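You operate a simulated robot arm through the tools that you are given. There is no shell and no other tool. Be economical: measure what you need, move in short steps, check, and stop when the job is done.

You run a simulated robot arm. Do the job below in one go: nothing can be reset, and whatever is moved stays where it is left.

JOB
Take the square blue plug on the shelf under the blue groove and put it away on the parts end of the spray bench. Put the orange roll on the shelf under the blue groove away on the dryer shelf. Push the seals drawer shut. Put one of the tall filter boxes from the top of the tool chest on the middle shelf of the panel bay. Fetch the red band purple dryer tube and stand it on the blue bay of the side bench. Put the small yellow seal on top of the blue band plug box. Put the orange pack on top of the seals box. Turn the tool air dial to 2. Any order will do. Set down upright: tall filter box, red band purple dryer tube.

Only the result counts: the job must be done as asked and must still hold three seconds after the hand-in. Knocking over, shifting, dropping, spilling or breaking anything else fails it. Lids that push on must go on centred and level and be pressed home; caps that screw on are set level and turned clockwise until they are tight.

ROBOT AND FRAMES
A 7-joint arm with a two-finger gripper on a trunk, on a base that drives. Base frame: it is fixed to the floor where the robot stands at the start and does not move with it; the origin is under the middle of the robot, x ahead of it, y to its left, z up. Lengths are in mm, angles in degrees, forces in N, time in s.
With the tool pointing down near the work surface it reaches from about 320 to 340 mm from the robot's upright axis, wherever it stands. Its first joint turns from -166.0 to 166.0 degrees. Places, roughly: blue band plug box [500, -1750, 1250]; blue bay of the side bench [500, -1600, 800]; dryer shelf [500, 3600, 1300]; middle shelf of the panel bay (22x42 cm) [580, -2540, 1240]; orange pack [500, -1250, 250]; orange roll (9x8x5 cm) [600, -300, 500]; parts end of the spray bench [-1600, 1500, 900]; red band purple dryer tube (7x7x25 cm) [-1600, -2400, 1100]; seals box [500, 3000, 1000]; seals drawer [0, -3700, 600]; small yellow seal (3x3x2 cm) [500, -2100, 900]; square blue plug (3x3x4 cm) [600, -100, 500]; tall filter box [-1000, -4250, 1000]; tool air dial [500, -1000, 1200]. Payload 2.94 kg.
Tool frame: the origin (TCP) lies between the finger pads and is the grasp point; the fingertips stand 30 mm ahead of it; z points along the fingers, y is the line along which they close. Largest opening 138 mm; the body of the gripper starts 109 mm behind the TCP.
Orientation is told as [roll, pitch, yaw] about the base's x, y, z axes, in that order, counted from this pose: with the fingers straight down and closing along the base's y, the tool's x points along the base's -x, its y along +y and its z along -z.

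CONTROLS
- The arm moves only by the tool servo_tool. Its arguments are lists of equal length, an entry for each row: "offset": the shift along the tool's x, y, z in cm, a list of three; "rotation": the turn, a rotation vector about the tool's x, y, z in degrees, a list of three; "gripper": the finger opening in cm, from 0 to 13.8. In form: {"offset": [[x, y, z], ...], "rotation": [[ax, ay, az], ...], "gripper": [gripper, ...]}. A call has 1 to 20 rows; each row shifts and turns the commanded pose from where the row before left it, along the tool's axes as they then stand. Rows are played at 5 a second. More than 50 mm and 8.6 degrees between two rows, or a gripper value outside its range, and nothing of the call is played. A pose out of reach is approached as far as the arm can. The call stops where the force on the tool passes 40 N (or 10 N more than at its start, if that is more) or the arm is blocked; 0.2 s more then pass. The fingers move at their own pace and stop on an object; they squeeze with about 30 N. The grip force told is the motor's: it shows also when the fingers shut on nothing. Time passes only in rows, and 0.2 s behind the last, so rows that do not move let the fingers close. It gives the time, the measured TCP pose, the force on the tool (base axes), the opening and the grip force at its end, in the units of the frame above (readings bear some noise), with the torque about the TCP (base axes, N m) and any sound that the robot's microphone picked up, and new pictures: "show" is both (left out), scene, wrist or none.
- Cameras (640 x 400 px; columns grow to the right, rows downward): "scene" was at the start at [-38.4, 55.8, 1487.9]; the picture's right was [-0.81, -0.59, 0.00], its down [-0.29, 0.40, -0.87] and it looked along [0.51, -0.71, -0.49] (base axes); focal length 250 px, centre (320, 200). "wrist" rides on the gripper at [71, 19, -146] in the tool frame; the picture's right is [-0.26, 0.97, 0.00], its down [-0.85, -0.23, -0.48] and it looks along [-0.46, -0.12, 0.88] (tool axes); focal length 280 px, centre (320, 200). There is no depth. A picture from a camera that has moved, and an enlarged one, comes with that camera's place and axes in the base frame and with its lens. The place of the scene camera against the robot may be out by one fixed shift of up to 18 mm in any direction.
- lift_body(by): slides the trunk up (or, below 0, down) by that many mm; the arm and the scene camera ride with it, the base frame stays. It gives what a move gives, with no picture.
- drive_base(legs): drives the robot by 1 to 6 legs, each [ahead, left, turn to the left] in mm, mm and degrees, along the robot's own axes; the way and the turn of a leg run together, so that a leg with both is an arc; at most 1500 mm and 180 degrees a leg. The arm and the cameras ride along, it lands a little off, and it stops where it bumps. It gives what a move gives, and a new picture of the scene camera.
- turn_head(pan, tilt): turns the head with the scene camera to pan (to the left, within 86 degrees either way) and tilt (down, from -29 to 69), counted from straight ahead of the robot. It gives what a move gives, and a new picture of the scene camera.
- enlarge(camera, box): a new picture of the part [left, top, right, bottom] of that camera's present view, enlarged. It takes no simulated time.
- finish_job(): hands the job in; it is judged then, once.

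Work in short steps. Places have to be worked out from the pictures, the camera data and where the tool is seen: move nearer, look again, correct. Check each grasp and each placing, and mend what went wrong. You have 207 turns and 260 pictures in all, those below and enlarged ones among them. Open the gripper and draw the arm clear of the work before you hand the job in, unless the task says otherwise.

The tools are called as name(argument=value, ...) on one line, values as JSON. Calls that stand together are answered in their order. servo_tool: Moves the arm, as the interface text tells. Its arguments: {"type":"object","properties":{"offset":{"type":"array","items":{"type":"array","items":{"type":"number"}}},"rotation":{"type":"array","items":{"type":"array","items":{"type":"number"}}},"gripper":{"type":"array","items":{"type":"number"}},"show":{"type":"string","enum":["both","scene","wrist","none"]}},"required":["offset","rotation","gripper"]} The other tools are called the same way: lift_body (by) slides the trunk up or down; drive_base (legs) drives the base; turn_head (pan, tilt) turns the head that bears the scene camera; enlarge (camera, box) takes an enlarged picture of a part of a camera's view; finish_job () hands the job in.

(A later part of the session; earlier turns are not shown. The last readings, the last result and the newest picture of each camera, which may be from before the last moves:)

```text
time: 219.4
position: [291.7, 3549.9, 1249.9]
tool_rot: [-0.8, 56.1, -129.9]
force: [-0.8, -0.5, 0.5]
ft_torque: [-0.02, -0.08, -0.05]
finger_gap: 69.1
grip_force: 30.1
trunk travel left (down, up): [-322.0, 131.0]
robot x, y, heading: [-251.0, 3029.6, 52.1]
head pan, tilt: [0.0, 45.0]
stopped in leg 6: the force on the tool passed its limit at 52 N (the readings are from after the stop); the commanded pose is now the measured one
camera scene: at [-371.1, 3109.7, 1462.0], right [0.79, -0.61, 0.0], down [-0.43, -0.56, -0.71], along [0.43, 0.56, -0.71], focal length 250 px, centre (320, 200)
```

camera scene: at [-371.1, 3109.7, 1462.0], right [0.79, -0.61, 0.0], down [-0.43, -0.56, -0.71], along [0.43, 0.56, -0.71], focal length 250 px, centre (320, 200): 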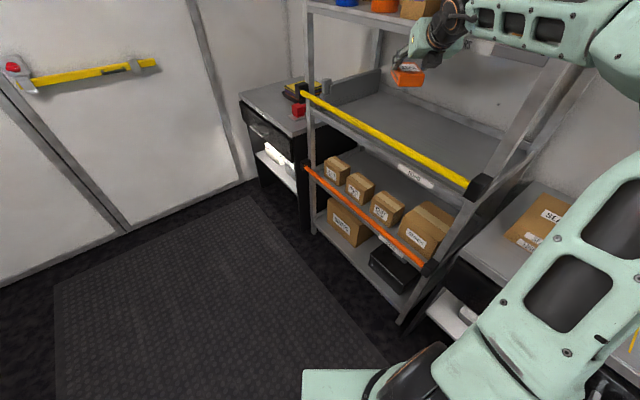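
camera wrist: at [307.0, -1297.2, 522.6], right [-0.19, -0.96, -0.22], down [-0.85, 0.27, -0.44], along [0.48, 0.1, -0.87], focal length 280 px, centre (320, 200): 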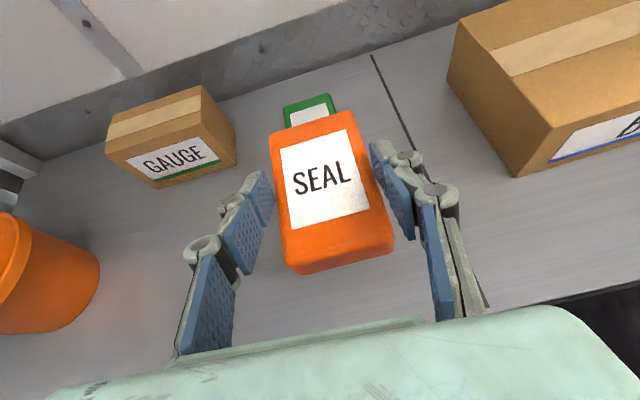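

The base drifted right and the hand bumped the rack edge while turning. The pack is still held. I back away in -x and finish the turn.

drive_base(legs=[[-230, 290, 0], [0, 0, -52]])

turn_head(pan=15, tilt=25)

```text
time: 225.0
position: [118.2, 2925.4, 1250.5]
tool_rot: [-0.7, 56.1, 178.4]
force: [0.1, 0.6, -1.0]
ft_torque: [-0.02, 0.03, -0.01]
finger_gap: 69.4
grip_force: 30.2
trunk travel left (down, up): [-322.0, 131.0]
robot x, y, heading: [-625.5, 3032.5, 0.8]
head pan, tilt: [0.0, 45.0]
camera scene: at [-639.4, 3161.5, 1462.0], right [0.01, -1.0, 0.0], down [-0.71, -0.01, -0.71], along [0.71, 0.01, -0.71], focal length 250 px, centre (320, 200)
```

scene: 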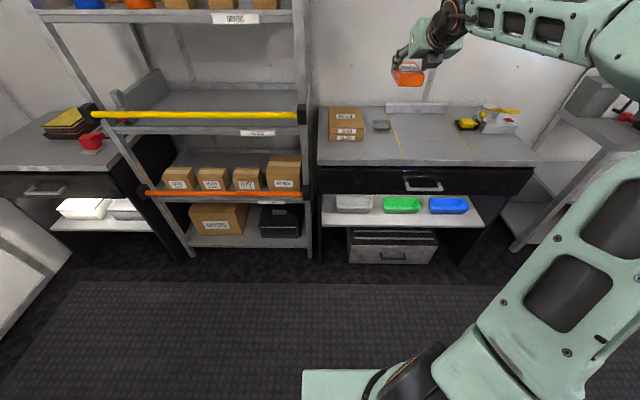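

```text
time: 225.8
position: [117.9, 2925.3, 1249.9]
tool_rot: [-0.8, 56.1, 178.4]
force: [0.1, 1.0, -1.2]
ft_torque: [0.03, 0.0, -0.06]
finger_gap: 69.3
grip_force: 29.8
trunk travel left (down, up): [-322.0, 131.0]
robot x, y, heading: [-628.7, 3029.6, 0.8]
head pan, tilt: [15.0, 25.0]
camera scene: at [-632.0, 3185.4, 1492.5], right [0.27, -0.96, 0.0], down [-0.41, -0.11, -0.91], along [0.87, 0.24, -0.42], focal length 250 px, centre (320, 200)
```

scene: 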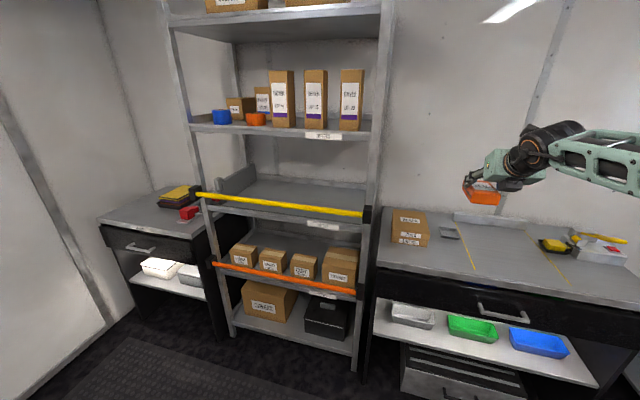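

The rack contents are undisturbed. I enlarge the box on the bench.

enlarge(camera="scene", box=[370, 190, 498, 270])

```text
5.00 times, centred on (434, 230) of scene
camera zoom: at [-632.0, 3185.4, 1492.5], right [0.27, -0.96, 0.0], down [-0.41, -0.11, -0.91], along [0.87, 0.24, -0.42], focal length 1250 px, centre (-250, 50)
```

zoom: 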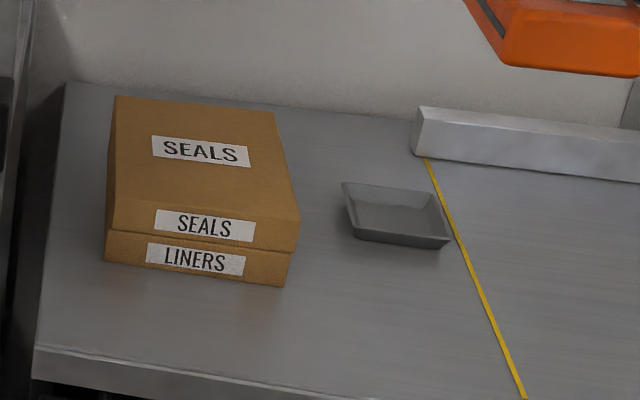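

The seals box sits on top of the liners box, at about y≈3070. I strafe left and forward, then view it from the wrist.

drive_base(legs=[[40, 140, -0.8]])

servo_tool(offset=[[-1.8, 0, 3], [-1.8, 0, 3]], rotation=[[0, 0, 0], [0, 0, 0]], gripper=[5, 5], show="wrist")

```text
time: 227.7
position: [155.3, 3055.2, 1249.6]
tool_rot: [-0.7, 56.1, 177.5]
force: [-0.6, 0.8, -0.6]
ft_torque: [-0.04, 0.03, -0.01]
finger_gap: 69.0
grip_force: 30.7
trunk travel left (down, up): [-322.0, 131.0]
robot x, y, heading: [-589.0, 3174.2, -0.5]
head pan, tilt: [15.0, 25.0]
camera scene: at [-589.6, 3327.6, 1492.6], right [0.25, -0.97, 0.0], down [-0.41, -0.11, -0.91], along [0.88, 0.23, -0.42], focal length 250 px, centre (320, 200)
```

scene: 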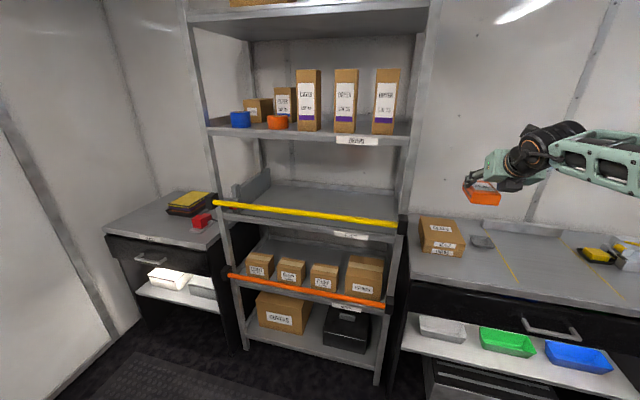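

```text
time: 228.3
position: [185.7, 3055.9, 1184.7]
tool_rot: [-0.8, 56.1, 177.4]
force: [-0.2, 0.7, -0.8]
ft_torque: [0.0, 0.03, 0.01]
finger_gap: 69.3
grip_force: 30.6
trunk travel left (down, up): [-322.0, 131.0]
robot x, y, heading: [-585.3, 3173.7, -0.4]
head pan, tilt: [15.0, 25.0]
camera wrist: at [105.1, 3037.5, 1325.4], right [-0.18, -0.96, -0.23], down [-0.86, 0.26, -0.44], along [0.48, 0.12, -0.87], focal length 280 px, centre (320, 200)
```

wrist: 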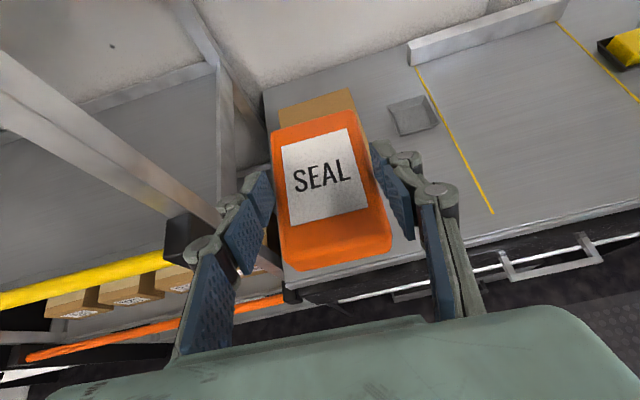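

From two views the box top is at about z≈910, with its centre near (455,3055). I drive 200 mm closer and look again.

drive_base(legs=[[200, 0, 0]])

servo_tool(offset=[[-3, 0, 2], [-3, 0, 2], [-3, 0, 2]], rotation=[[0, 0, 0], [0, 0, 0], [0, 0, 0]], gripper=[5, 5, 5], show="both")

```text
time: 229.9
position: [389.2, 3051.9, 1187.4]
tool_rot: [-0.8, 56.1, 177.4]
force: [0.0, -1.3, -0.4]
ft_torque: [-0.03, 0.03, -0.01]
finger_gap: 68.9
grip_force: 30.3
trunk travel left (down, up): [-322.0, 131.0]
robot x, y, heading: [-380.1, 3174.7, -0.5]
head pan, tilt: [15.0, 25.0]
camera scene: at [-385.5, 3326.1, 1492.6], right [0.25, -0.97, 0.0], down [-0.41, -0.11, -0.91], along [0.88, 0.23, -0.42], focal length 250 px, centre (320, 200)
```

scene: 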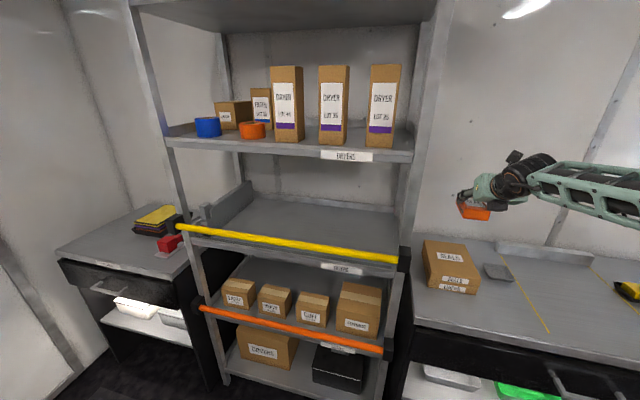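

```text
time: 230.7
position: [386.7, 3054.5, 1080.8]
tool_rot: [-0.7, 56.0, 177.4]
force: [-0.7, 0.2, -0.4]
ft_torque: [0.03, 0.0, 0.02]
finger_gap: 69.2
grip_force: 30.3
trunk travel left (down, up): [-322.0, 131.0]
robot x, y, heading: [-384.1, 3172.5, -0.5]
head pan, tilt: [15.0, 25.0]
camera scene: at [-385.7, 3326.6, 1492.6], right [0.25, -0.97, 0.0], down [-0.41, -0.11, -0.91], along [0.88, 0.23, -0.42], focal length 250 px, centre (320, 200)
camera wrist: at [306.4, 3036.6, 1220.0], right [-0.18, -0.96, -0.22], down [-0.86, 0.26, -0.44], along [0.48, 0.11, -0.87], focal length 280 px, centre (320, 200)
```

scene: 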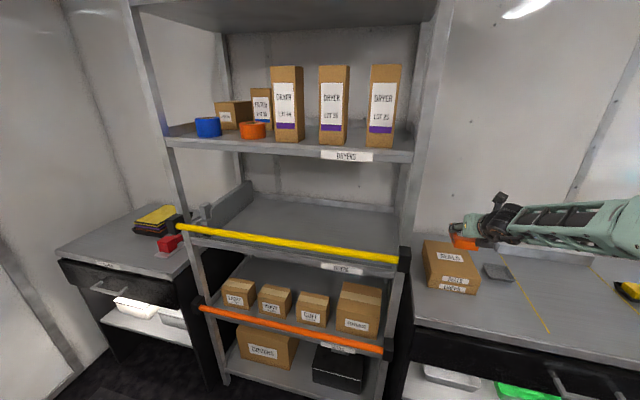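
wrist: 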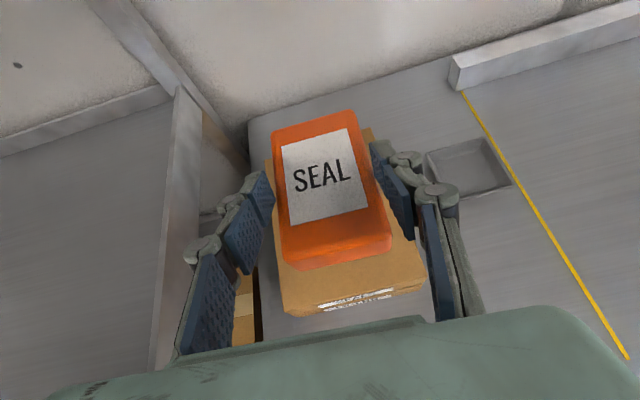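

The box top spans x 355–570 and y 2985–3140, with its centre near (462,3062). I move over the centre and down to a hover.

servo_tool(offset=[[-1.87, -0.27, 3.8], [-1.87, -0.27, 3.8], [-1.87, -0.27, 3.8]], rotation=[[0, 0, 0], [0, 0, 0], [0, 0, 0]], gripper=[5, 5, 5], show="wrist")

enlarge(camera="scene", box=[400, 200, 560, 300])

```text
time: 231.5
position: [452.2, 3058.3, 980.0]
tool_rot: [-0.6, 57.0, 177.5]
force: [2.6, -1.2, 23.6]
ft_torque: [-0.12, -0.35, 0.06]
finger_gap: 69.2
grip_force: 30.2
trunk travel left (down, up): [-322.0, 131.0]
robot x, y, heading: [-386.1, 3176.4, -0.4]
head pan, tilt: [15.0, 25.0]
camera wrist: at [369.9, 3042.5, 1118.3], right [-0.18, -0.96, -0.22], down [-0.85, 0.26, -0.45], along [0.49, 0.11, -0.86], focal length 280 px, centre (320, 200)
```

wrist: 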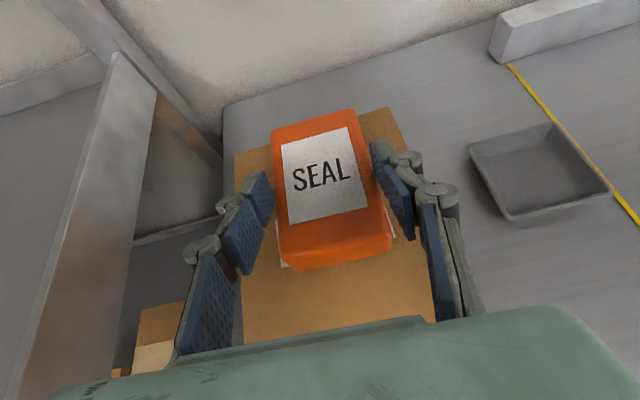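

```text
4.00 times, centred on (480, 250) of scene
camera zoom: at [-390.2, 3326.6, 1493.3], right [0.25, -0.97, 0.0], down [-0.41, -0.11, -0.91], along [0.88, 0.23, -0.42], focal length 1000 px, centre (-320, 0)
```

zoom: 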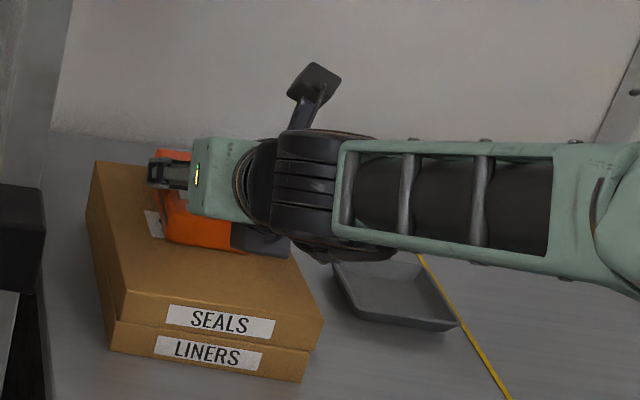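

The pack already rests on the box (24 N). I ease up, open and withdraw.

servo_tool(offset=[[0.25, 0, -0.17], [0, 0, 0], [0, 0, 0], [1.2, 0, -3.5], [1.2, 0, -4], [1.2, 0, -4]], rotation=[[0, 0, 0], [0, 0, 0], [0, 0, 0], [0, 0, 0], [0, 0, 0], [0, 0, 0]], gripper=[5, 9, 9, 9, 9, 9], show="wrist")

```text
time: 232.9
position: [374.5, 3061.6, 1065.9]
tool_rot: [-0.8, 56.1, 177.3]
force: [0.2, -0.8, -0.9]
ft_torque: [0.05, -0.05, -0.02]
finger_gap: 89.9
grip_force: 0.0
trunk travel left (down, up): [-322.0, 131.0]
robot x, y, heading: [-381.5, 3175.7, -0.4]
head pan, tilt: [15.0, 25.0]
camera wrist: at [294.1, 3044.0, 1205.2], right [-0.18, -0.96, -0.22], down [-0.86, 0.26, -0.44], along [0.48, 0.11, -0.87], focal length 280 px, centre (320, 200)
```

wrist: 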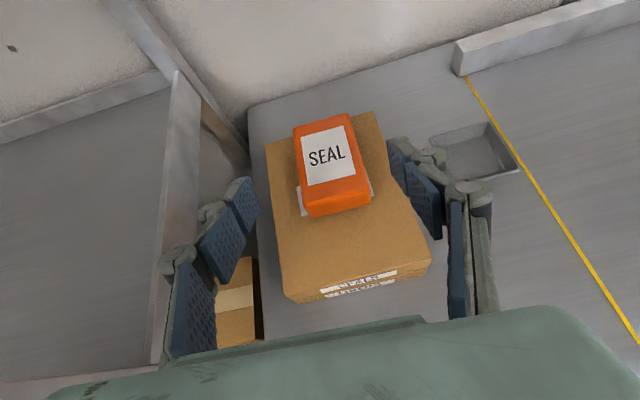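

The pack lies flat on the seals box. I raise the arm, retreat and drive south toward the tool air dial.

servo_tool(offset=[[3.3, 0, -2.2], [3.3, 0, -2.2], [3.3, 0, -2.2], [3.3, 0, -2.2], [3.3, 0, -2.2]], rotation=[[0, 0, 0], [0, 0, 0], [0, 0, 0], [0, 0, 0], [0, 0, 0]], gripper=[9, 9, 9, 9, 9], show="none")

drive_base(legs=[[-280, 0, 0], [0, 0, -89.5], [1500, 0, 0], [1350, 0, 0]])

```text
time: 234.1
position: [376.2, 3059.8, 1262.1]
tool_rot: [-0.8, 56.0, 177.3]
force: [-0.6, 1.0, 0.5]
ft_torque: [0.02, 0.01, -0.01]
finger_gap: 90.1
grip_force: 0.0
trunk travel left (down, up): [-322.0, 131.0]
robot x, y, heading: [-387.8, 3174.4, -0.5]
head pan, tilt: [15.0, 25.0]
```

```text
time: 253.3
position: [-756.5, -451.2, 1261.8]
tool_rot: [-0.8, 56.0, 87.6]
force: [-0.4, 0.6, -0.1]
ft_torque: [-0.01, -0.01, -0.02]
finger_gap: 89.9
grip_force: 0.0
trunk travel left (down, up): [-322.0, 131.0]
robot x, y, heading: [-650.8, 312.0, -90.3]
head pan, tilt: [15.0, 25.0]
camera scene: at [-500.7, 296.4, 1492.6], right [-0.97, -0.26, 0.0], down [-0.11, 0.41, -0.91], along [0.23, -0.88, -0.42], focal length 250 px, centre (320, 200)
```

scene: 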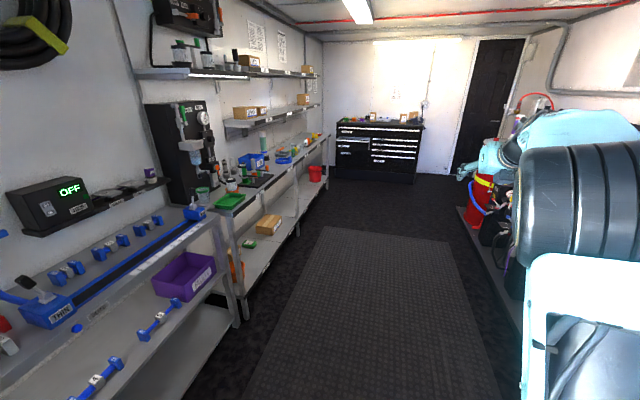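

I continue to y≈-900, turn to face the black air panel and look for the dial.

drive_base(legs=[[1200, 0, 0], [0, 0, 90.3]])

turn_head(pan=-5, tilt=15)

```text
time: 263.3
position: [130.3, -996.7, 1261.0]
tool_rot: [-0.8, 56.1, 178.9]
force: [0.3, -1.3, 0.1]
ft_torque: [0.02, 0.03, -0.01]
finger_gap: 89.6
grip_force: 0.1
trunk travel left (down, up): [-322.0, 131.0]
robot x, y, heading: [-634.9, -901.2, 0.8]
head pan, tilt: [15.0, 25.0]
camera scene: at [-640.9, -749.7, 1492.6], right [0.28, -0.96, 0.0], down [-0.41, -0.12, -0.91], along [0.87, 0.25, -0.42], focal length 250 px, centre (320, 200)
```

scene: 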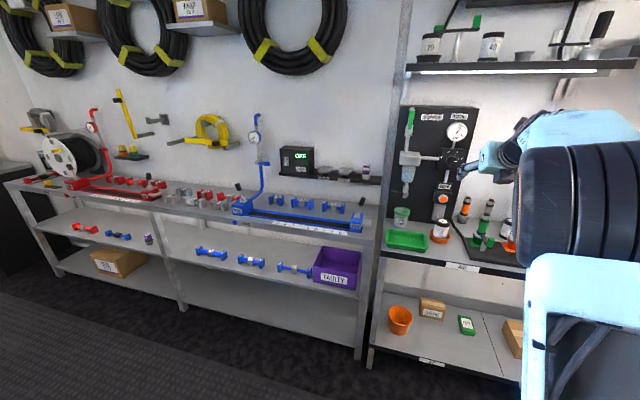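

```text
time: 264.1
position: [129.3, -996.0, 1262.2]
tool_rot: [-0.8, 56.1, 178.7]
force: [-0.4, 1.2, 0.3]
ft_torque: [-0.02, -0.03, -0.02]
finger_gap: 90.1
grip_force: 0.0
trunk travel left (down, up): [-322.0, 131.0]
robot x, y, heading: [-635.1, -903.7, 0.7]
head pan, tilt: [-5.0, 15.0]
camera scene: at [-636.2, -781.6, 1508.8], right [-0.07, -1.0, 0.0], down [-0.26, 0.02, -0.97], along [0.96, -0.07, -0.26], focal length 250 px, centre (320, 200)
```

scene: 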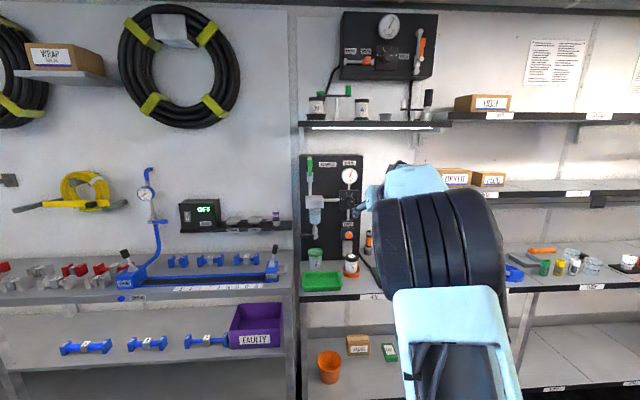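

enlarge(camera="scene", box=[290, 145, 418, 225])

enlarge(camera="scene", box=[330, 0, 458, 80])

```text
5.00 times, centred on (354, 185) of scene
camera zoom: at [-636.2, -781.6, 1508.8], right [-0.07, -1.0, 0.0], down [-0.26, 0.02, -0.97], along [0.96, -0.07, -0.26], focal length 1250 px, centre (150, 275)
```

zoom: 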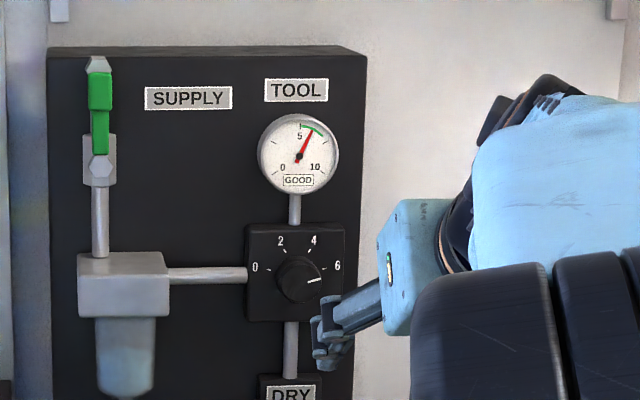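

```text
5.00 times, centred on (394, 40) of scene
camera zoom: at [-636.2, -781.6, 1508.8], right [-0.07, -1.0, 0.0], down [-0.26, 0.02, -0.97], along [0.96, -0.07, -0.26], focal length 1250 px, centre (-50, 1000)
```

zoom: 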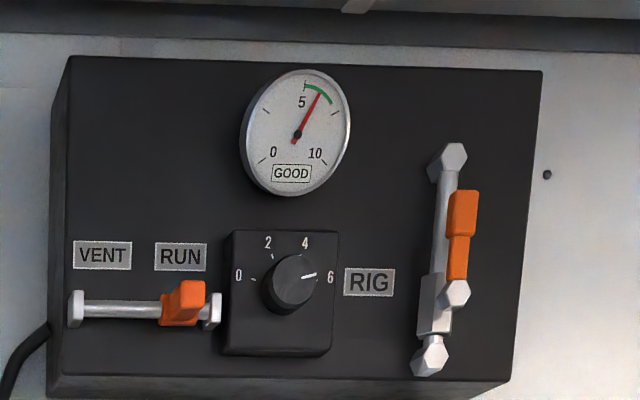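

The TOOL dial now points to 6, so 2 lies counter-clockwise from there. I drive nearer and bring the tool level in front of it for a close look.

drive_base(legs=[[130, 0, -0.8]])

servo_tool(offset=[[0, 0, 1.5], [0, 0, 1.5], [0, 0, 1.5], [0, 0, 1.5], [0, 0, 1.5]], rotation=[[0, 6.8, 0], [0, 6.8, 0], [0, 6.8, 0], [0, 6.8, 0], [0, 6.7, 0]], gripper=[8, 8, 8, 8, 8], show="wrist")

```text
time: 265.4
position: [258.9, -1006.7, 1262.4]
tool_rot: [-0.8, 56.1, 177.9]
force: [-0.3, 0.5, -0.2]
ft_torque: [0.0, 0.01, 0.02]
finger_gap: 90.0
grip_force: 0.1
trunk travel left (down, up): [-322.0, 131.0]
robot x, y, heading: [-506.9, -903.2, -0.1]
head pan, tilt: [-5.0, 15.0]
camera scene: at [-502.9, -780.6, 1508.8], right [-0.09, -1.0, 0.0], down [-0.26, 0.02, -0.97], along [0.96, -0.08, -0.26], focal length 250 px, centre (320, 200)
```

scene: 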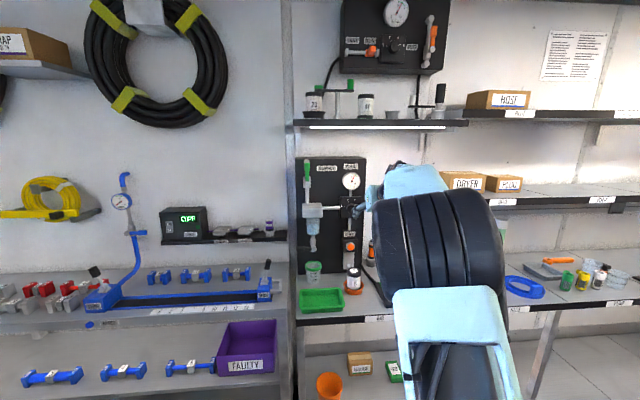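

```text
time: 266.6
position: [321.1, -1002.8, 1238.2]
tool_rot: [-10.5, 86.1, 169.2]
force: [0.4, -0.9, 0.0]
ft_torque: [-0.04, 0.0, 0.02]
finger_gap: 80.2
grip_force: 0.0
out of reach, approached as far as the arm can: row 3
trunk travel left (down, up): [-322.0, 131.0]
robot x, y, heading: [-505.3, -903.5, 0.2]
head pan, tilt: [-5.0, 15.0]
camera wrist: at [181.7, -1022.1, 1317.5], right [-0.02, -0.96, -0.27], down [-0.53, 0.24, -0.81], along [0.85, 0.13, -0.51], focal length 280 px, centre (320, 200)
```

wrist: 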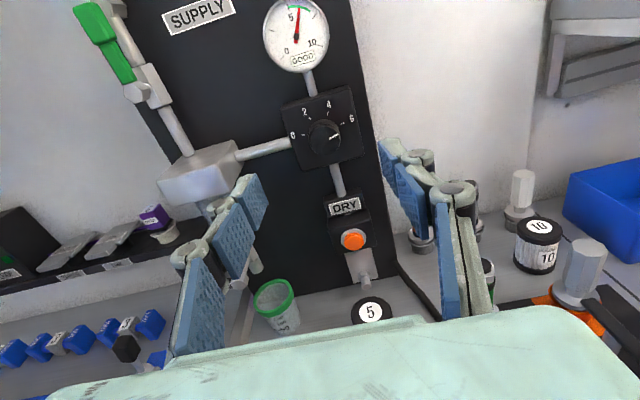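

The tool is level and square to the panel. I enlarge the dial to read the marks.

enlarge(camera="wrist", box=[260, 75, 388, 155])

```text
5.00 times, centred on (324, 115) of wrist
camera zoom: at [181.7, -1022.1, 1317.5], right [-0.02, -0.96, -0.27], down [-0.53, 0.24, -0.81], along [0.85, 0.13, -0.51], focal length 1402 px, centre (300, 625)
```

zoom: 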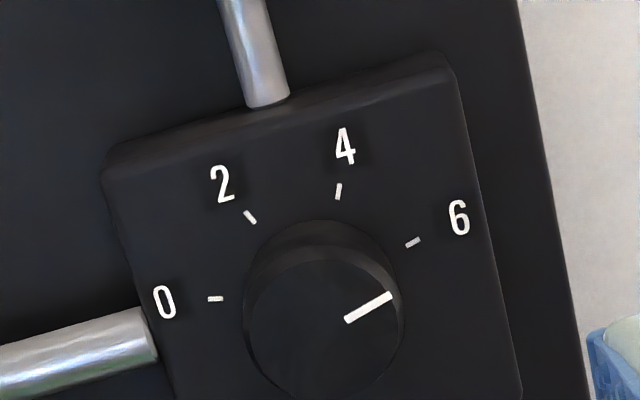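

The ticks are about 50° apart, so going from 6 to 2 takes roughly 100° counter-clockwise. I close in on the knob to locate it better.

servo_tool(offset=[[-0.9, 0, 3], [-0.9, 0, 3]], rotation=[[0, 3.5, 0], [0, 0, 0]], gripper=[7, 7], show="wrist")

```text
time: 267.2
position: [380.9, -1002.9, 1217.5]
tool_rot: [-68.0, 89.2, 111.8]
force: [0.9, 0.2, 0.2]
ft_torque: [0.01, 0.01, -0.02]
finger_gap: 70.1
grip_force: 0.1
trunk travel left (down, up): [-322.0, 131.0]
robot x, y, heading: [-503.8, -907.5, -0.0]
head pan, tilt: [-5.0, 15.0]
camera wrist: at [236.2, -1021.9, 1288.8], right [-0.01, -0.96, -0.27], down [-0.48, 0.24, -0.84], along [0.88, 0.13, -0.46], focal length 280 px, centre (320, 200)
```

wrist: 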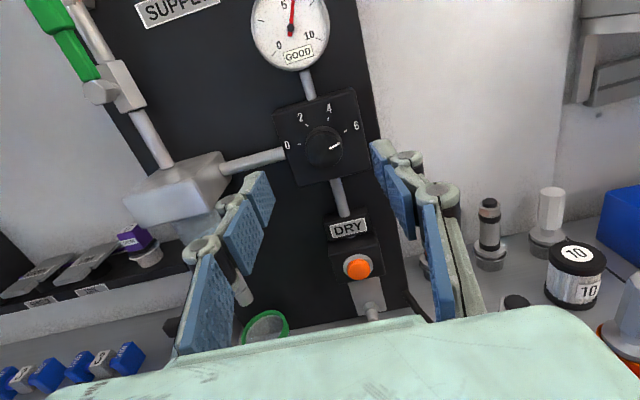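

I approach another 50 mm and check again.

servo_tool(offset=[[-0.4, 0, 2.5], [-0.4, 0, 2.5]], rotation=[[0, 0, 0], [0, 0, 0]], gripper=[6, 6], show="wrist")

```text
time: 267.8
position: [431.1, -1002.9, 1208.8]
tool_rot: [-66.4, 89.2, 113.2]
force: [1.3, -0.6, 0.7]
ft_torque: [-0.01, 0.0, 0.02]
finger_gap: 60.1
grip_force: 0.0
trunk travel left (down, up): [-322.0, 131.0]
robot x, y, heading: [-503.9, -902.1, 0.1]
head pan, tilt: [-5.0, 15.0]
camera wrist: at [286.5, -1021.6, 1280.2], right [-0.01, -0.96, -0.27], down [-0.48, 0.24, -0.84], along [0.88, 0.13, -0.46], focal length 280 px, centre (320, 200)
```

wrist: 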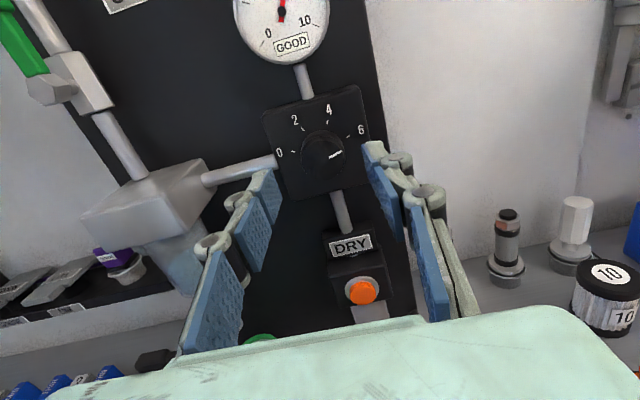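

enlarge(camera="wrist", box=[256, 80, 384, 160])

```text
5.00 times, centred on (320, 120) of wrist
camera zoom: at [286.5, -1021.6, 1280.2], right [-0.01, -0.96, -0.27], down [-0.48, 0.24, -0.84], along [0.88, 0.13, -0.46], focal length 1402 px, centre (320, 600)
```

zoom: 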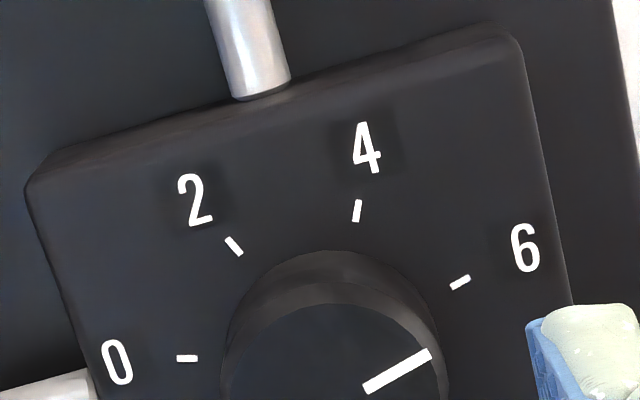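

Scaling the tick spacing puts the dial face at x≈565, with the knob axis at about y=-1000, z=1190. I drop to that height, then drive the base 80 mm forward.

servo_tool(offset=[[-1.9, -0.3, 0]], rotation=[[0, 0, 0]], gripper=[6.5], show="none")

drive_base(legs=[[75, 0, 0]])

servo_tool(offset=[[0, 0, 0]], rotation=[[0, 0, 0]], gripper=[6.5], show="wrist")

```text
time: 268.2
position: [431.0, -995.7, 1189.3]
tool_rot: [-67.5, 89.2, 112.2]
force: [-0.8, -0.6, 0.2]
ft_torque: [0.0, 0.06, 0.02]
finger_gap: 65.1
grip_force: 0.1
trunk travel left (down, up): [-322.0, 131.0]
robot x, y, heading: [-507.0, -901.2, 0.2]
head pan, tilt: [-5.0, 15.0]
```

```text
time: 269.2
position: [505.5, -997.6, 1189.1]
tool_rot: [-64.5, 89.2, 115.1]
force: [-0.9, -0.2, -0.6]
ft_torque: [-0.02, -0.04, 0.05]
finger_gap: 65.0
grip_force: 0.0
trunk travel left (down, up): [-322.0, 131.0]
robot x, y, heading: [-434.0, -901.0, 0.3]
head pan, tilt: [-5.0, 15.0]
camera scene: at [-428.5, -780.5, 1508.8], right [-0.09, -1.0, 0.0], down [-0.26, 0.02, -0.97], along [0.96, -0.08, -0.26], focal length 250 px, centre (320, 200)
```

scene: 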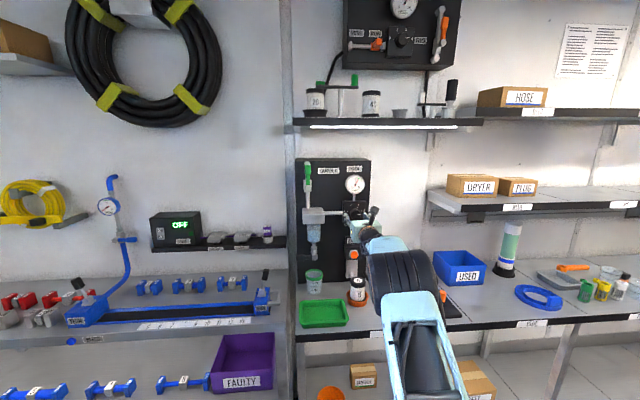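

```text
time: 269.6
position: [506.0, -997.6, 1189.4]
tool_rot: [-66.6, 89.2, 113.2]
force: [0.5, 0.2, 0.3]
ft_torque: [0.01, 0.01, 0.03]
finger_gap: 65.1
grip_force: 0.0
trunk travel left (down, up): [-322.0, 131.0]
robot x, y, heading: [-431.9, -904.2, 0.1]
head pan, tilt: [-5.0, 15.0]
camera wrist: at [360.8, -1017.1, 1260.5], right [-0.01, -0.96, -0.27], down [-0.48, 0.24, -0.84], along [0.88, 0.13, -0.46], focal length 280 px, centre (320, 200)
```

wrist: 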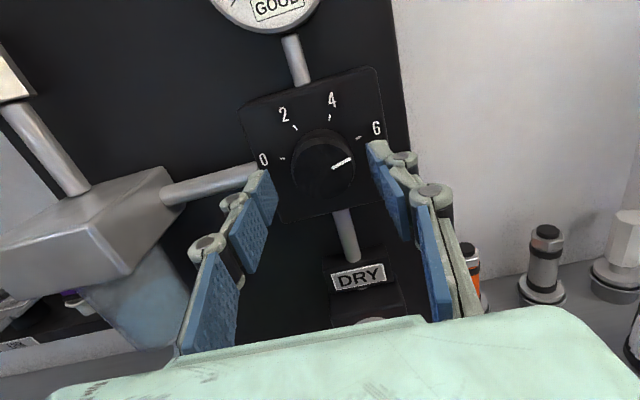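

The tips straddle the knob. I advance 20 mm, close on it and turn 100° counter-clockwise.

servo_tool(offset=[[0, 0.2, 2.0], [0, 0, 0], [0, 0, 0], [0, 0, 0]], rotation=[[0, 0, 0], [0, 0, 0], [0, 0, 0], [0, 0, 0]], gripper=[6.5, 2, 2, 2], show="wrist")

```text
time: 270.3
position: [519.8, -1002.0, 1189.9]
tool_rot: [-57.7, 89.2, 122.0]
force: [-24.2, -4.9, -0.4]
ft_torque: [0.06, -0.69, 0.13]
finger_gap: 41.3
grip_force: 38.1
trunk travel left (down, up): [-322.0, 131.0]
robot x, y, heading: [-431.0, -900.8, 0.0]
head pan, tilt: [-5.0, 15.0]
stopped in row 3: the force on the tool passed its limit at 41 N (the readings are from after the stop); the commanded pose is now the measured one
camera wrist: at [376.2, -1020.1, 1261.3], right [-0.01, -0.96, -0.27], down [-0.48, 0.24, -0.84], along [0.88, 0.12, -0.46], focal length 280 px, centre (320, 200)
```

wrist: 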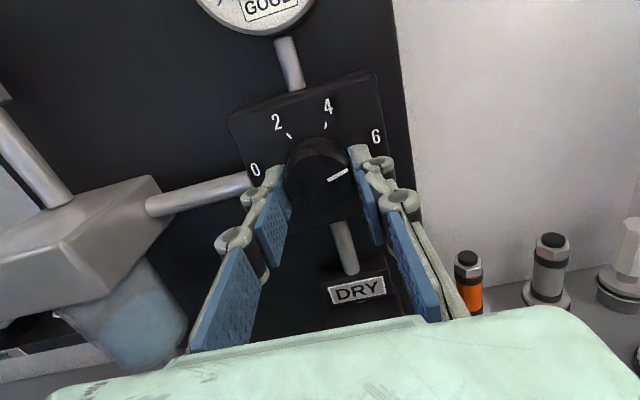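

The fingers grip the knob (41 mm), but the tips press on the face. I ease back a few mm and make the first part of the turn.

servo_tool(offset=[[0, 0, -0.4], [0, 0, 0], [0, 0, 0], [0, 0, 0], [0, 0, 0]], rotation=[[0, 0, 0], [0, 0, 0], [0, 0, -8.3], [0, 0, -8.3], [0, 0, -8.3]], gripper=[3, 3, 3, 3, 3], show="wrist")

```text
time: 271.5
position: [520.4, -1002.7, 1189.9]
tool_rot: [89.3, 65.6, -90.9]
force: [17.9, -18.8, 20.4]
ft_torque: [0.07, -0.65, -0.59]
finger_gap: 41.2
grip_force: 45.2
trunk travel left (down, up): [-322.0, 131.0]
robot x, y, heading: [-428.8, -905.6, 0.1]
head pan, tilt: [-5.0, 15.0]
camera wrist: at [376.1, -989.9, 1263.0], right [0.0, -0.99, 0.16], down [-0.48, -0.14, -0.87], along [0.88, -0.08, -0.47], focal length 280 px, centre (320, 200)
```

wrist: 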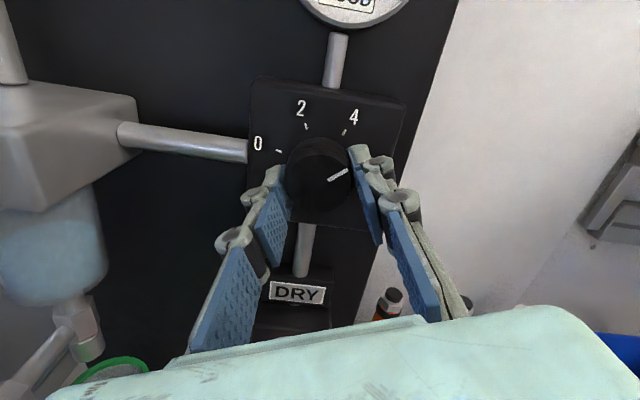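

The knob follows the hand, with some side load from a small off-centre error. I correct by about 1–2 mm and keep turning.

servo_tool(offset=[[0.05, 0.15, 0.2], [0, 0, 0], [0, 0, 0], [0, 0, 0], [0, 0, 0]], rotation=[[0, 0, 0], [0, 0, -8.3], [0, 0, -8.3], [0, 0, -8.3], [0, 0, 0]], gripper=[3, 3, 3, 3, 3], show="none")

```text
time: 272.7
position: [520.7, -1003.9, 1190.9]
tool_rot: [89.5, 40.8, -90.7]
force: [8.7, -18.1, 22.0]
ft_torque: [0.13, -0.31, -0.82]
finger_gap: 40.9
grip_force: 44.9
trunk travel left (down, up): [-322.0, 131.0]
robot x, y, heading: [-430.2, -902.9, -0.0]
head pan, tilt: [-5.0, 15.0]
```

Halfway there (50°). I make another small centring correction and continue.

servo_tool(offset=[[0, 0.2, 0.1], [0, 0, 0], [0, 0, 0], [0, 0, 0], [0, 0, 0]], rotation=[[0, 0, 0], [0, 0, -8.3], [0, 0, -8.3], [0, 0, -8.3], [0, 0, 0]], gripper=[3, 3, 3, 3, 3], show="wrist")

```text
time: 273.9
position: [520.0, -1004.5, 1192.7]
tool_rot: [89.6, 15.9, -90.5]
force: [-4.7, -16.8, 16.7]
ft_torque: [0.08, -0.16, -1.36]
finger_gap: 41.1
grip_force: 45.3
trunk travel left (down, up): [-322.0, 131.0]
robot x, y, heading: [-431.7, -898.8, 0.2]
head pan, tilt: [-5.0, 15.0]
camera wrist: at [376.2, -940.4, 1230.9], right [0.0, -0.52, 0.86], down [-0.48, -0.75, -0.45], along [0.88, -0.41, -0.25], focal length 280 px, centre (320, 200)
```

wrist: 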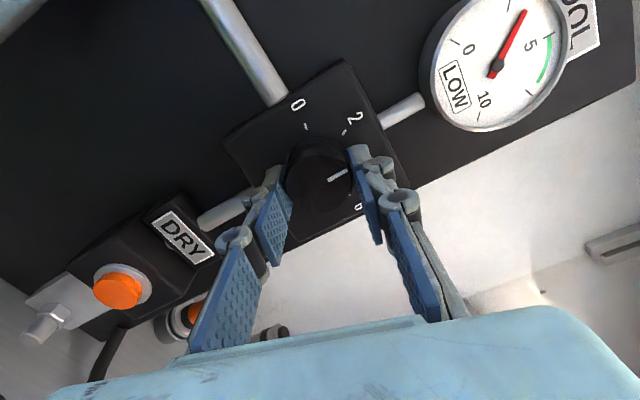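

At 75° the gauge has dropped and the pointer nears 2. I turn the last 25°.

servo_tool(offset=[[0, 0, 0], [0, 0, 0], [0, 0, 0], [0, 0, 0]], rotation=[[0, 0, -8.3], [0, 0, -8.3], [0, 0, -8.3], [0, 0, 0]], gripper=[3, 3, 3, 3], show="none")

enlarge(camera="wrist", box=[210, 50, 466, 210])

```text
time: 274.9
position: [519.7, -1003.7, 1193.9]
tool_rot: [89.7, -8.9, -90.4]
force: [2.4, -18.1, 19.1]
ft_torque: [0.03, -0.54, -0.92]
finger_gap: 41.1
grip_force: 45.5
trunk travel left (down, up): [-322.0, 131.0]
robot x, y, heading: [-430.8, -901.8, -0.2]
head pan, tilt: [-5.0, 15.0]
```

```text
2.50 times, centred on (338, 130) of wrist
camera zoom: at [376.0, -930.2, 1202.0], right [0.0, -0.11, 0.99], down [-0.48, -0.87, -0.09], along [0.88, -0.48, -0.06], focal length 701 px, centre (275, 375)
```

zoom: 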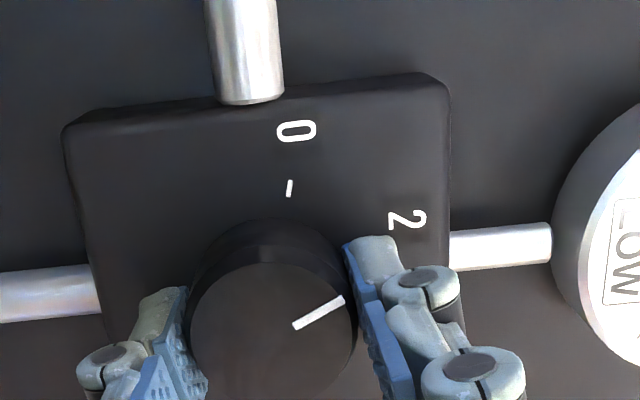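

The pointer looks close to the 2 tick. I open, back off straight and read it.

servo_tool(offset=[[0, 0, 0], [0, 0, 0], [0, 0, -4], [0, 0, -4]], rotation=[[0, 0, 0], [0, 0, 0], [0, 0, 0], [0, 0, 0]], gripper=[7, 7, 7, 7], show="none")

enlarge(camera="wrist", box=[240, 60, 496, 220])

```text
time: 275.9
position: [443.3, -996.8, 1191.6]
tool_rot: [89.5, -9.1, -89.9]
force: [-0.2, 0.1, -0.6]
ft_torque: [0.02, -0.04, 0.0]
finger_gap: 69.9
grip_force: 0.1
trunk travel left (down, up): [-322.0, 131.0]
robot x, y, heading: [-431.3, -902.5, 0.3]
head pan, tilt: [-5.0, 15.0]
```

```text
2.50 times, centred on (368, 140) of wrist
camera zoom: at [299.4, -923.6, 1200.4], right [0.01, -0.11, 0.99], down [-0.48, -0.87, -0.09], along [0.88, -0.47, -0.06], focal length 701 px, centre (200, 350)
```

zoom: 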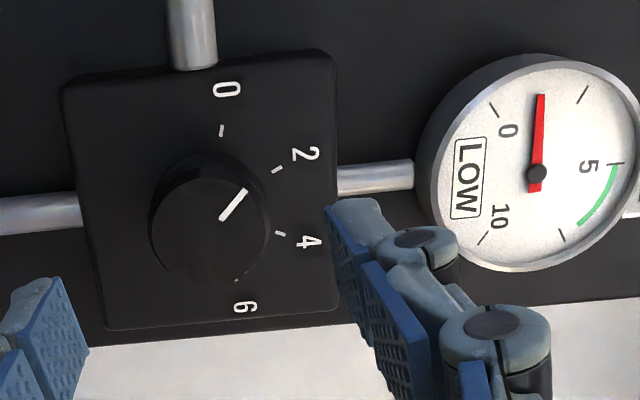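

By the gauge (about 1.5) I may have turned a bit too far. I enlarge for an exact reading.

enlarge(camera="wrist", box=[280, 100, 376, 160])

enlarge(camera="wrist", box=[400, 70, 512, 180])

```text
6.67 times, centred on (328, 130) of wrist
camera zoom: at [299.4, -923.6, 1200.4], right [0.01, -0.11, 0.99], down [-0.48, -0.87, -0.09], along [0.88, -0.47, -0.06], focal length 1869 px, centre (267, 667)
```

zoom: 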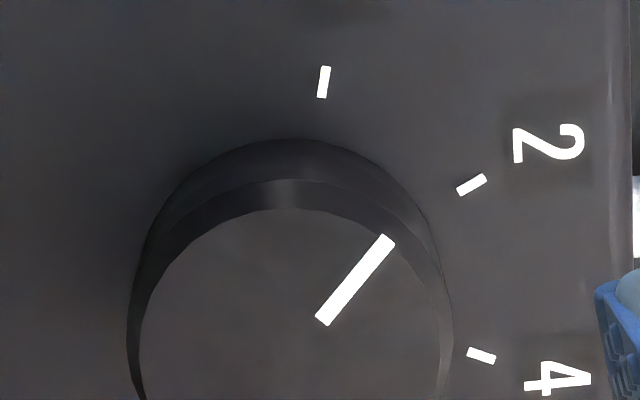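

```text
3.64 times, centred on (456, 125) of wrist
camera zoom: at [299.4, -923.6, 1200.4], right [0.01, -0.11, 0.99], down [-0.48, -0.87, -0.09], along [0.88, -0.47, -0.06], focal length 1020 px, centre (-174, 473)
```

zoom: 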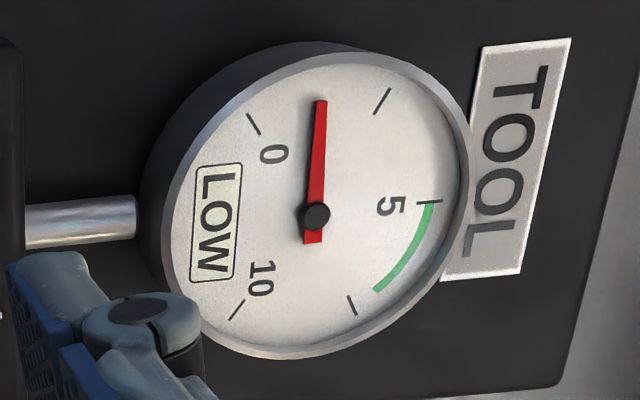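

Comparing pictures, the pointer slipped about 20° past 2 when the off-centre fingers opened. I re-centre (axis nearer y=-1006, z=1196), grip again and check the forces.

servo_tool(offset=[[-0.96, 0.3, 0], [0, 0, 3.6], [0, 0, 3.4], [0, 0, 0], [0, 0, 0], [0, 0, 0]], rotation=[[0, 0, 0], [0, 0, 0], [0, 0, 0], [0, 0, 0], [0, 0, 0], [0, 0, 0]], gripper=[7, 7, 7, 3, 3, 3], show="none")

enlarge(camera="wrist", box=[240, 60, 496, 220])

```text
time: 277.3
position: [512.3, -1008.2, 1194.6]
tool_rot: [89.4, -8.9, -90.0]
force: [8.5, -1.0, 6.7]
ft_torque: [0.05, -0.18, -0.23]
finger_gap: 41.3
grip_force: 45.0
trunk travel left (down, up): [-322.0, 131.0]
robot x, y, heading: [-432.4, -899.9, 0.0]
head pan, tilt: [-5.0, 15.0]
```

```text
2.50 times, centred on (368, 140) of wrist
camera zoom: at [368.4, -934.7, 1203.3], right [0.01, -0.11, 0.99], down [-0.48, -0.87, -0.09], along [0.88, -0.47, -0.06], focal length 701 px, centre (200, 350)
```

zoom: 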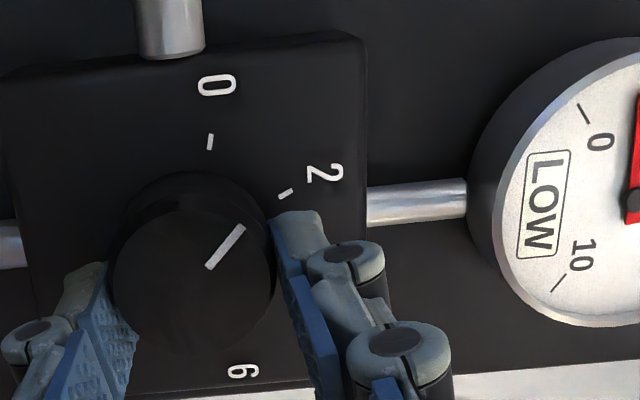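

It is well centred now (low forces). I turn back about 21° clockwise, then release and read.

servo_tool(offset=[[0, 0, 0], [0, 0, 0], [0, 0, 0], [0, 0, 0]], rotation=[[0, 0, 7.1], [0, 0, 7.1], [0, 0, 7.1], [0, 0, 0]], gripper=[3, 3, 3, 3], show="none")

servo_tool(offset=[[0, 0, 0], [0, 0, 0], [0, 0, -4], [0, 0, -4]], rotation=[[0, 0, 0], [0, 0, 0], [0, 0, 0], [0, 0, 0]], gripper=[7, 7, 7, 7], show="none")

enlarge(camera="wrist", box=[260, 60, 420, 160])

```text
time: 278.3
position: [512.1, -1007.6, 1191.2]
tool_rot: [89.1, 12.3, -90.3]
force: [-3.0, 0.1, 0.9]
ft_torque: [0.03, -0.31, 0.96]
finger_gap: 41.2
grip_force: 45.0
trunk travel left (down, up): [-322.0, 131.0]
robot x, y, heading: [-429.8, -901.0, -0.0]
head pan, tilt: [-5.0, 15.0]
```

```text
time: 279.3
position: [431.5, -1008.3, 1194.7]
tool_rot: [89.5, 12.3, -90.3]
force: [0.9, -0.4, 0.2]
ft_torque: [0.02, 0.0, -0.01]
finger_gap: 69.9
grip_force: 0.0
trunk travel left (down, up): [-322.0, 131.0]
robot x, y, heading: [-432.8, -900.7, -0.1]
head pan, tilt: [-5.0, 15.0]
```

```text
4.00 times, centred on (340, 110) of wrist
camera zoom: at [287.8, -942.6, 1229.8], right [0.01, -0.46, 0.89], down [-0.48, -0.78, -0.4], along [0.88, -0.42, -0.23], focal length 1122 px, centre (240, 560)
```

zoom: 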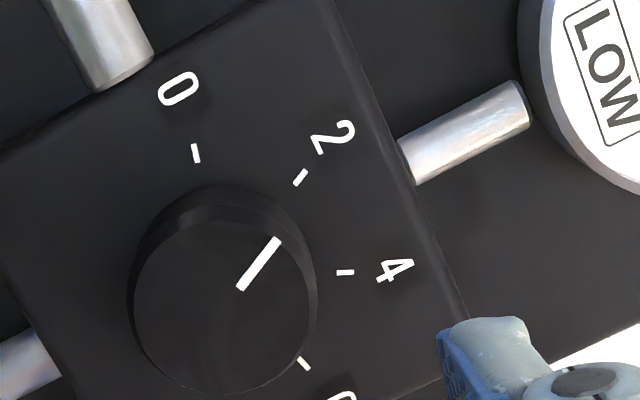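

The pointer is now within a few degrees of 2. I take one more precise look to decide on a final nudge.

enlarge(camera="wrist", box=[286, 90, 366, 160])

enlarge(camera="wrist", box=[380, 10, 508, 110])

```text
5.71 times, centred on (326, 125) of wrist
camera zoom: at [287.8, -942.6, 1229.8], right [0.01, -0.46, 0.89], down [-0.48, -0.78, -0.4], along [0.88, -0.42, -0.23], focal length 1602 px, centre (286, 629)
```

zoom: 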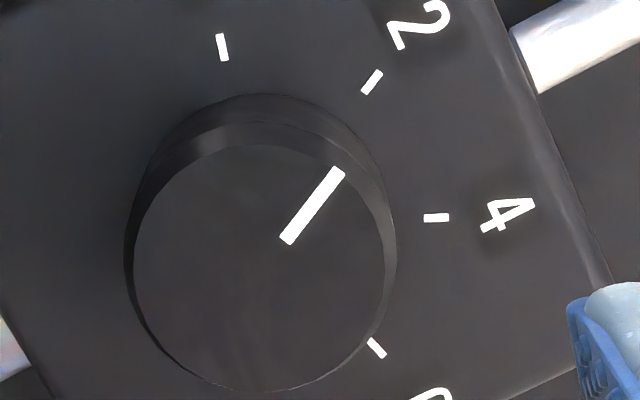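

```text
4.00 times, centred on (444, 60) of wrist
camera zoom: at [287.8, -942.6, 1229.8], right [0.01, -0.46, 0.89], down [-0.48, -0.78, -0.4], along [0.88, -0.42, -0.23], focal length 1122 px, centre (-176, 760)
```

zoom: 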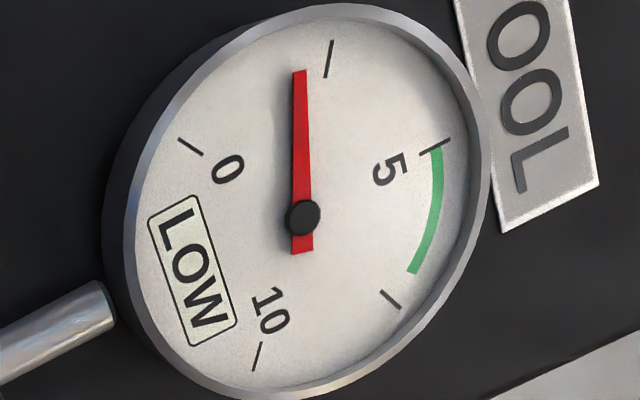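

The dial reads 2 and the gauge about 2.1. I back off, restore the wrist and return to the tilted carry pose.

drive_base(legs=[[-220, 0, 0]])

servo_tool(offset=[[0, 0, 0], [0, 0, 0], [0, 0, 0], [0, 0, 0], [0, 0, 0], [0, 0, 0], [0, 0, 0], [0, 0, 0], [0, 0, 0], [0, 0, -1], [0, 0, -1], [0, 0, -1], [0, 0, -1], [0, 0, -1]], rotation=[[0, 0, 8.55], [0, 0, 8.55], [0, 0, 8.55], [0, 0, 8.55], [0, 0, 8.55], [0, 0, 8.55], [0, 0, 8.55], [0, 0, 8.55], [0, 0, 8.55], [0, -6.8, 0], [0, -6.8, 0], [0, -6.8, 0], [0, -6.8, 0], [0, -6.8, 0]], gripper=[7, 7, 7, 7, 7, 7, 7, 7, 7, 7, 7, 7, 7, 7], show="none")

```text
time: 281.0
position: [215.5, -1008.5, 1193.4]
tool_rot: [89.4, 12.3, -90.3]
force: [0.7, 1.0, 0.3]
ft_torque: [-0.01, 0.01, -0.01]
finger_gap: 70.0
grip_force: 0.0
trunk travel left (down, up): [-322.0, 131.0]
robot x, y, heading: [-650.0, -899.0, 0.1]
head pan, tilt: [-5.0, 15.0]
camera scene: at [-646.4, -780.6, 1508.9], right [-0.09, -1.0, 0.0], down [-0.26, 0.02, -0.97], along [0.96, -0.08, -0.26], focal length 250 px, centre (320, 200)
```

scene: 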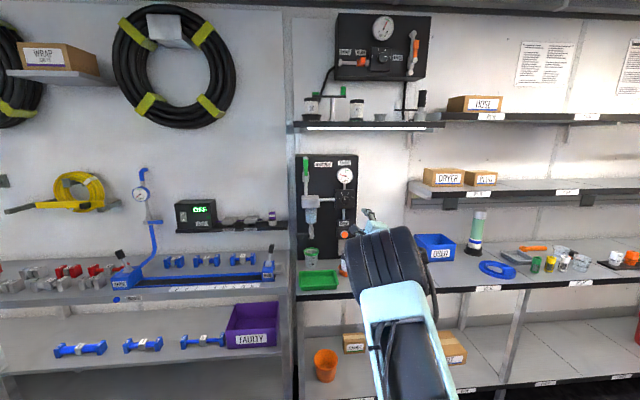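

```text
time: 284.0
position: [167.8, -1013.4, 1205.2]
tool_rot: [1.1, 55.2, -179.3]
force: [0.4, -1.0, -0.3]
ft_torque: [0.02, 0.02, 0.07]
finger_gap: 69.8
grip_force: 0.1
trunk travel left (down, up): [-322.0, 131.0]
robot x, y, heading: [-643.9, -905.7, 0.4]
head pan, tilt: [-5.0, 15.0]
```

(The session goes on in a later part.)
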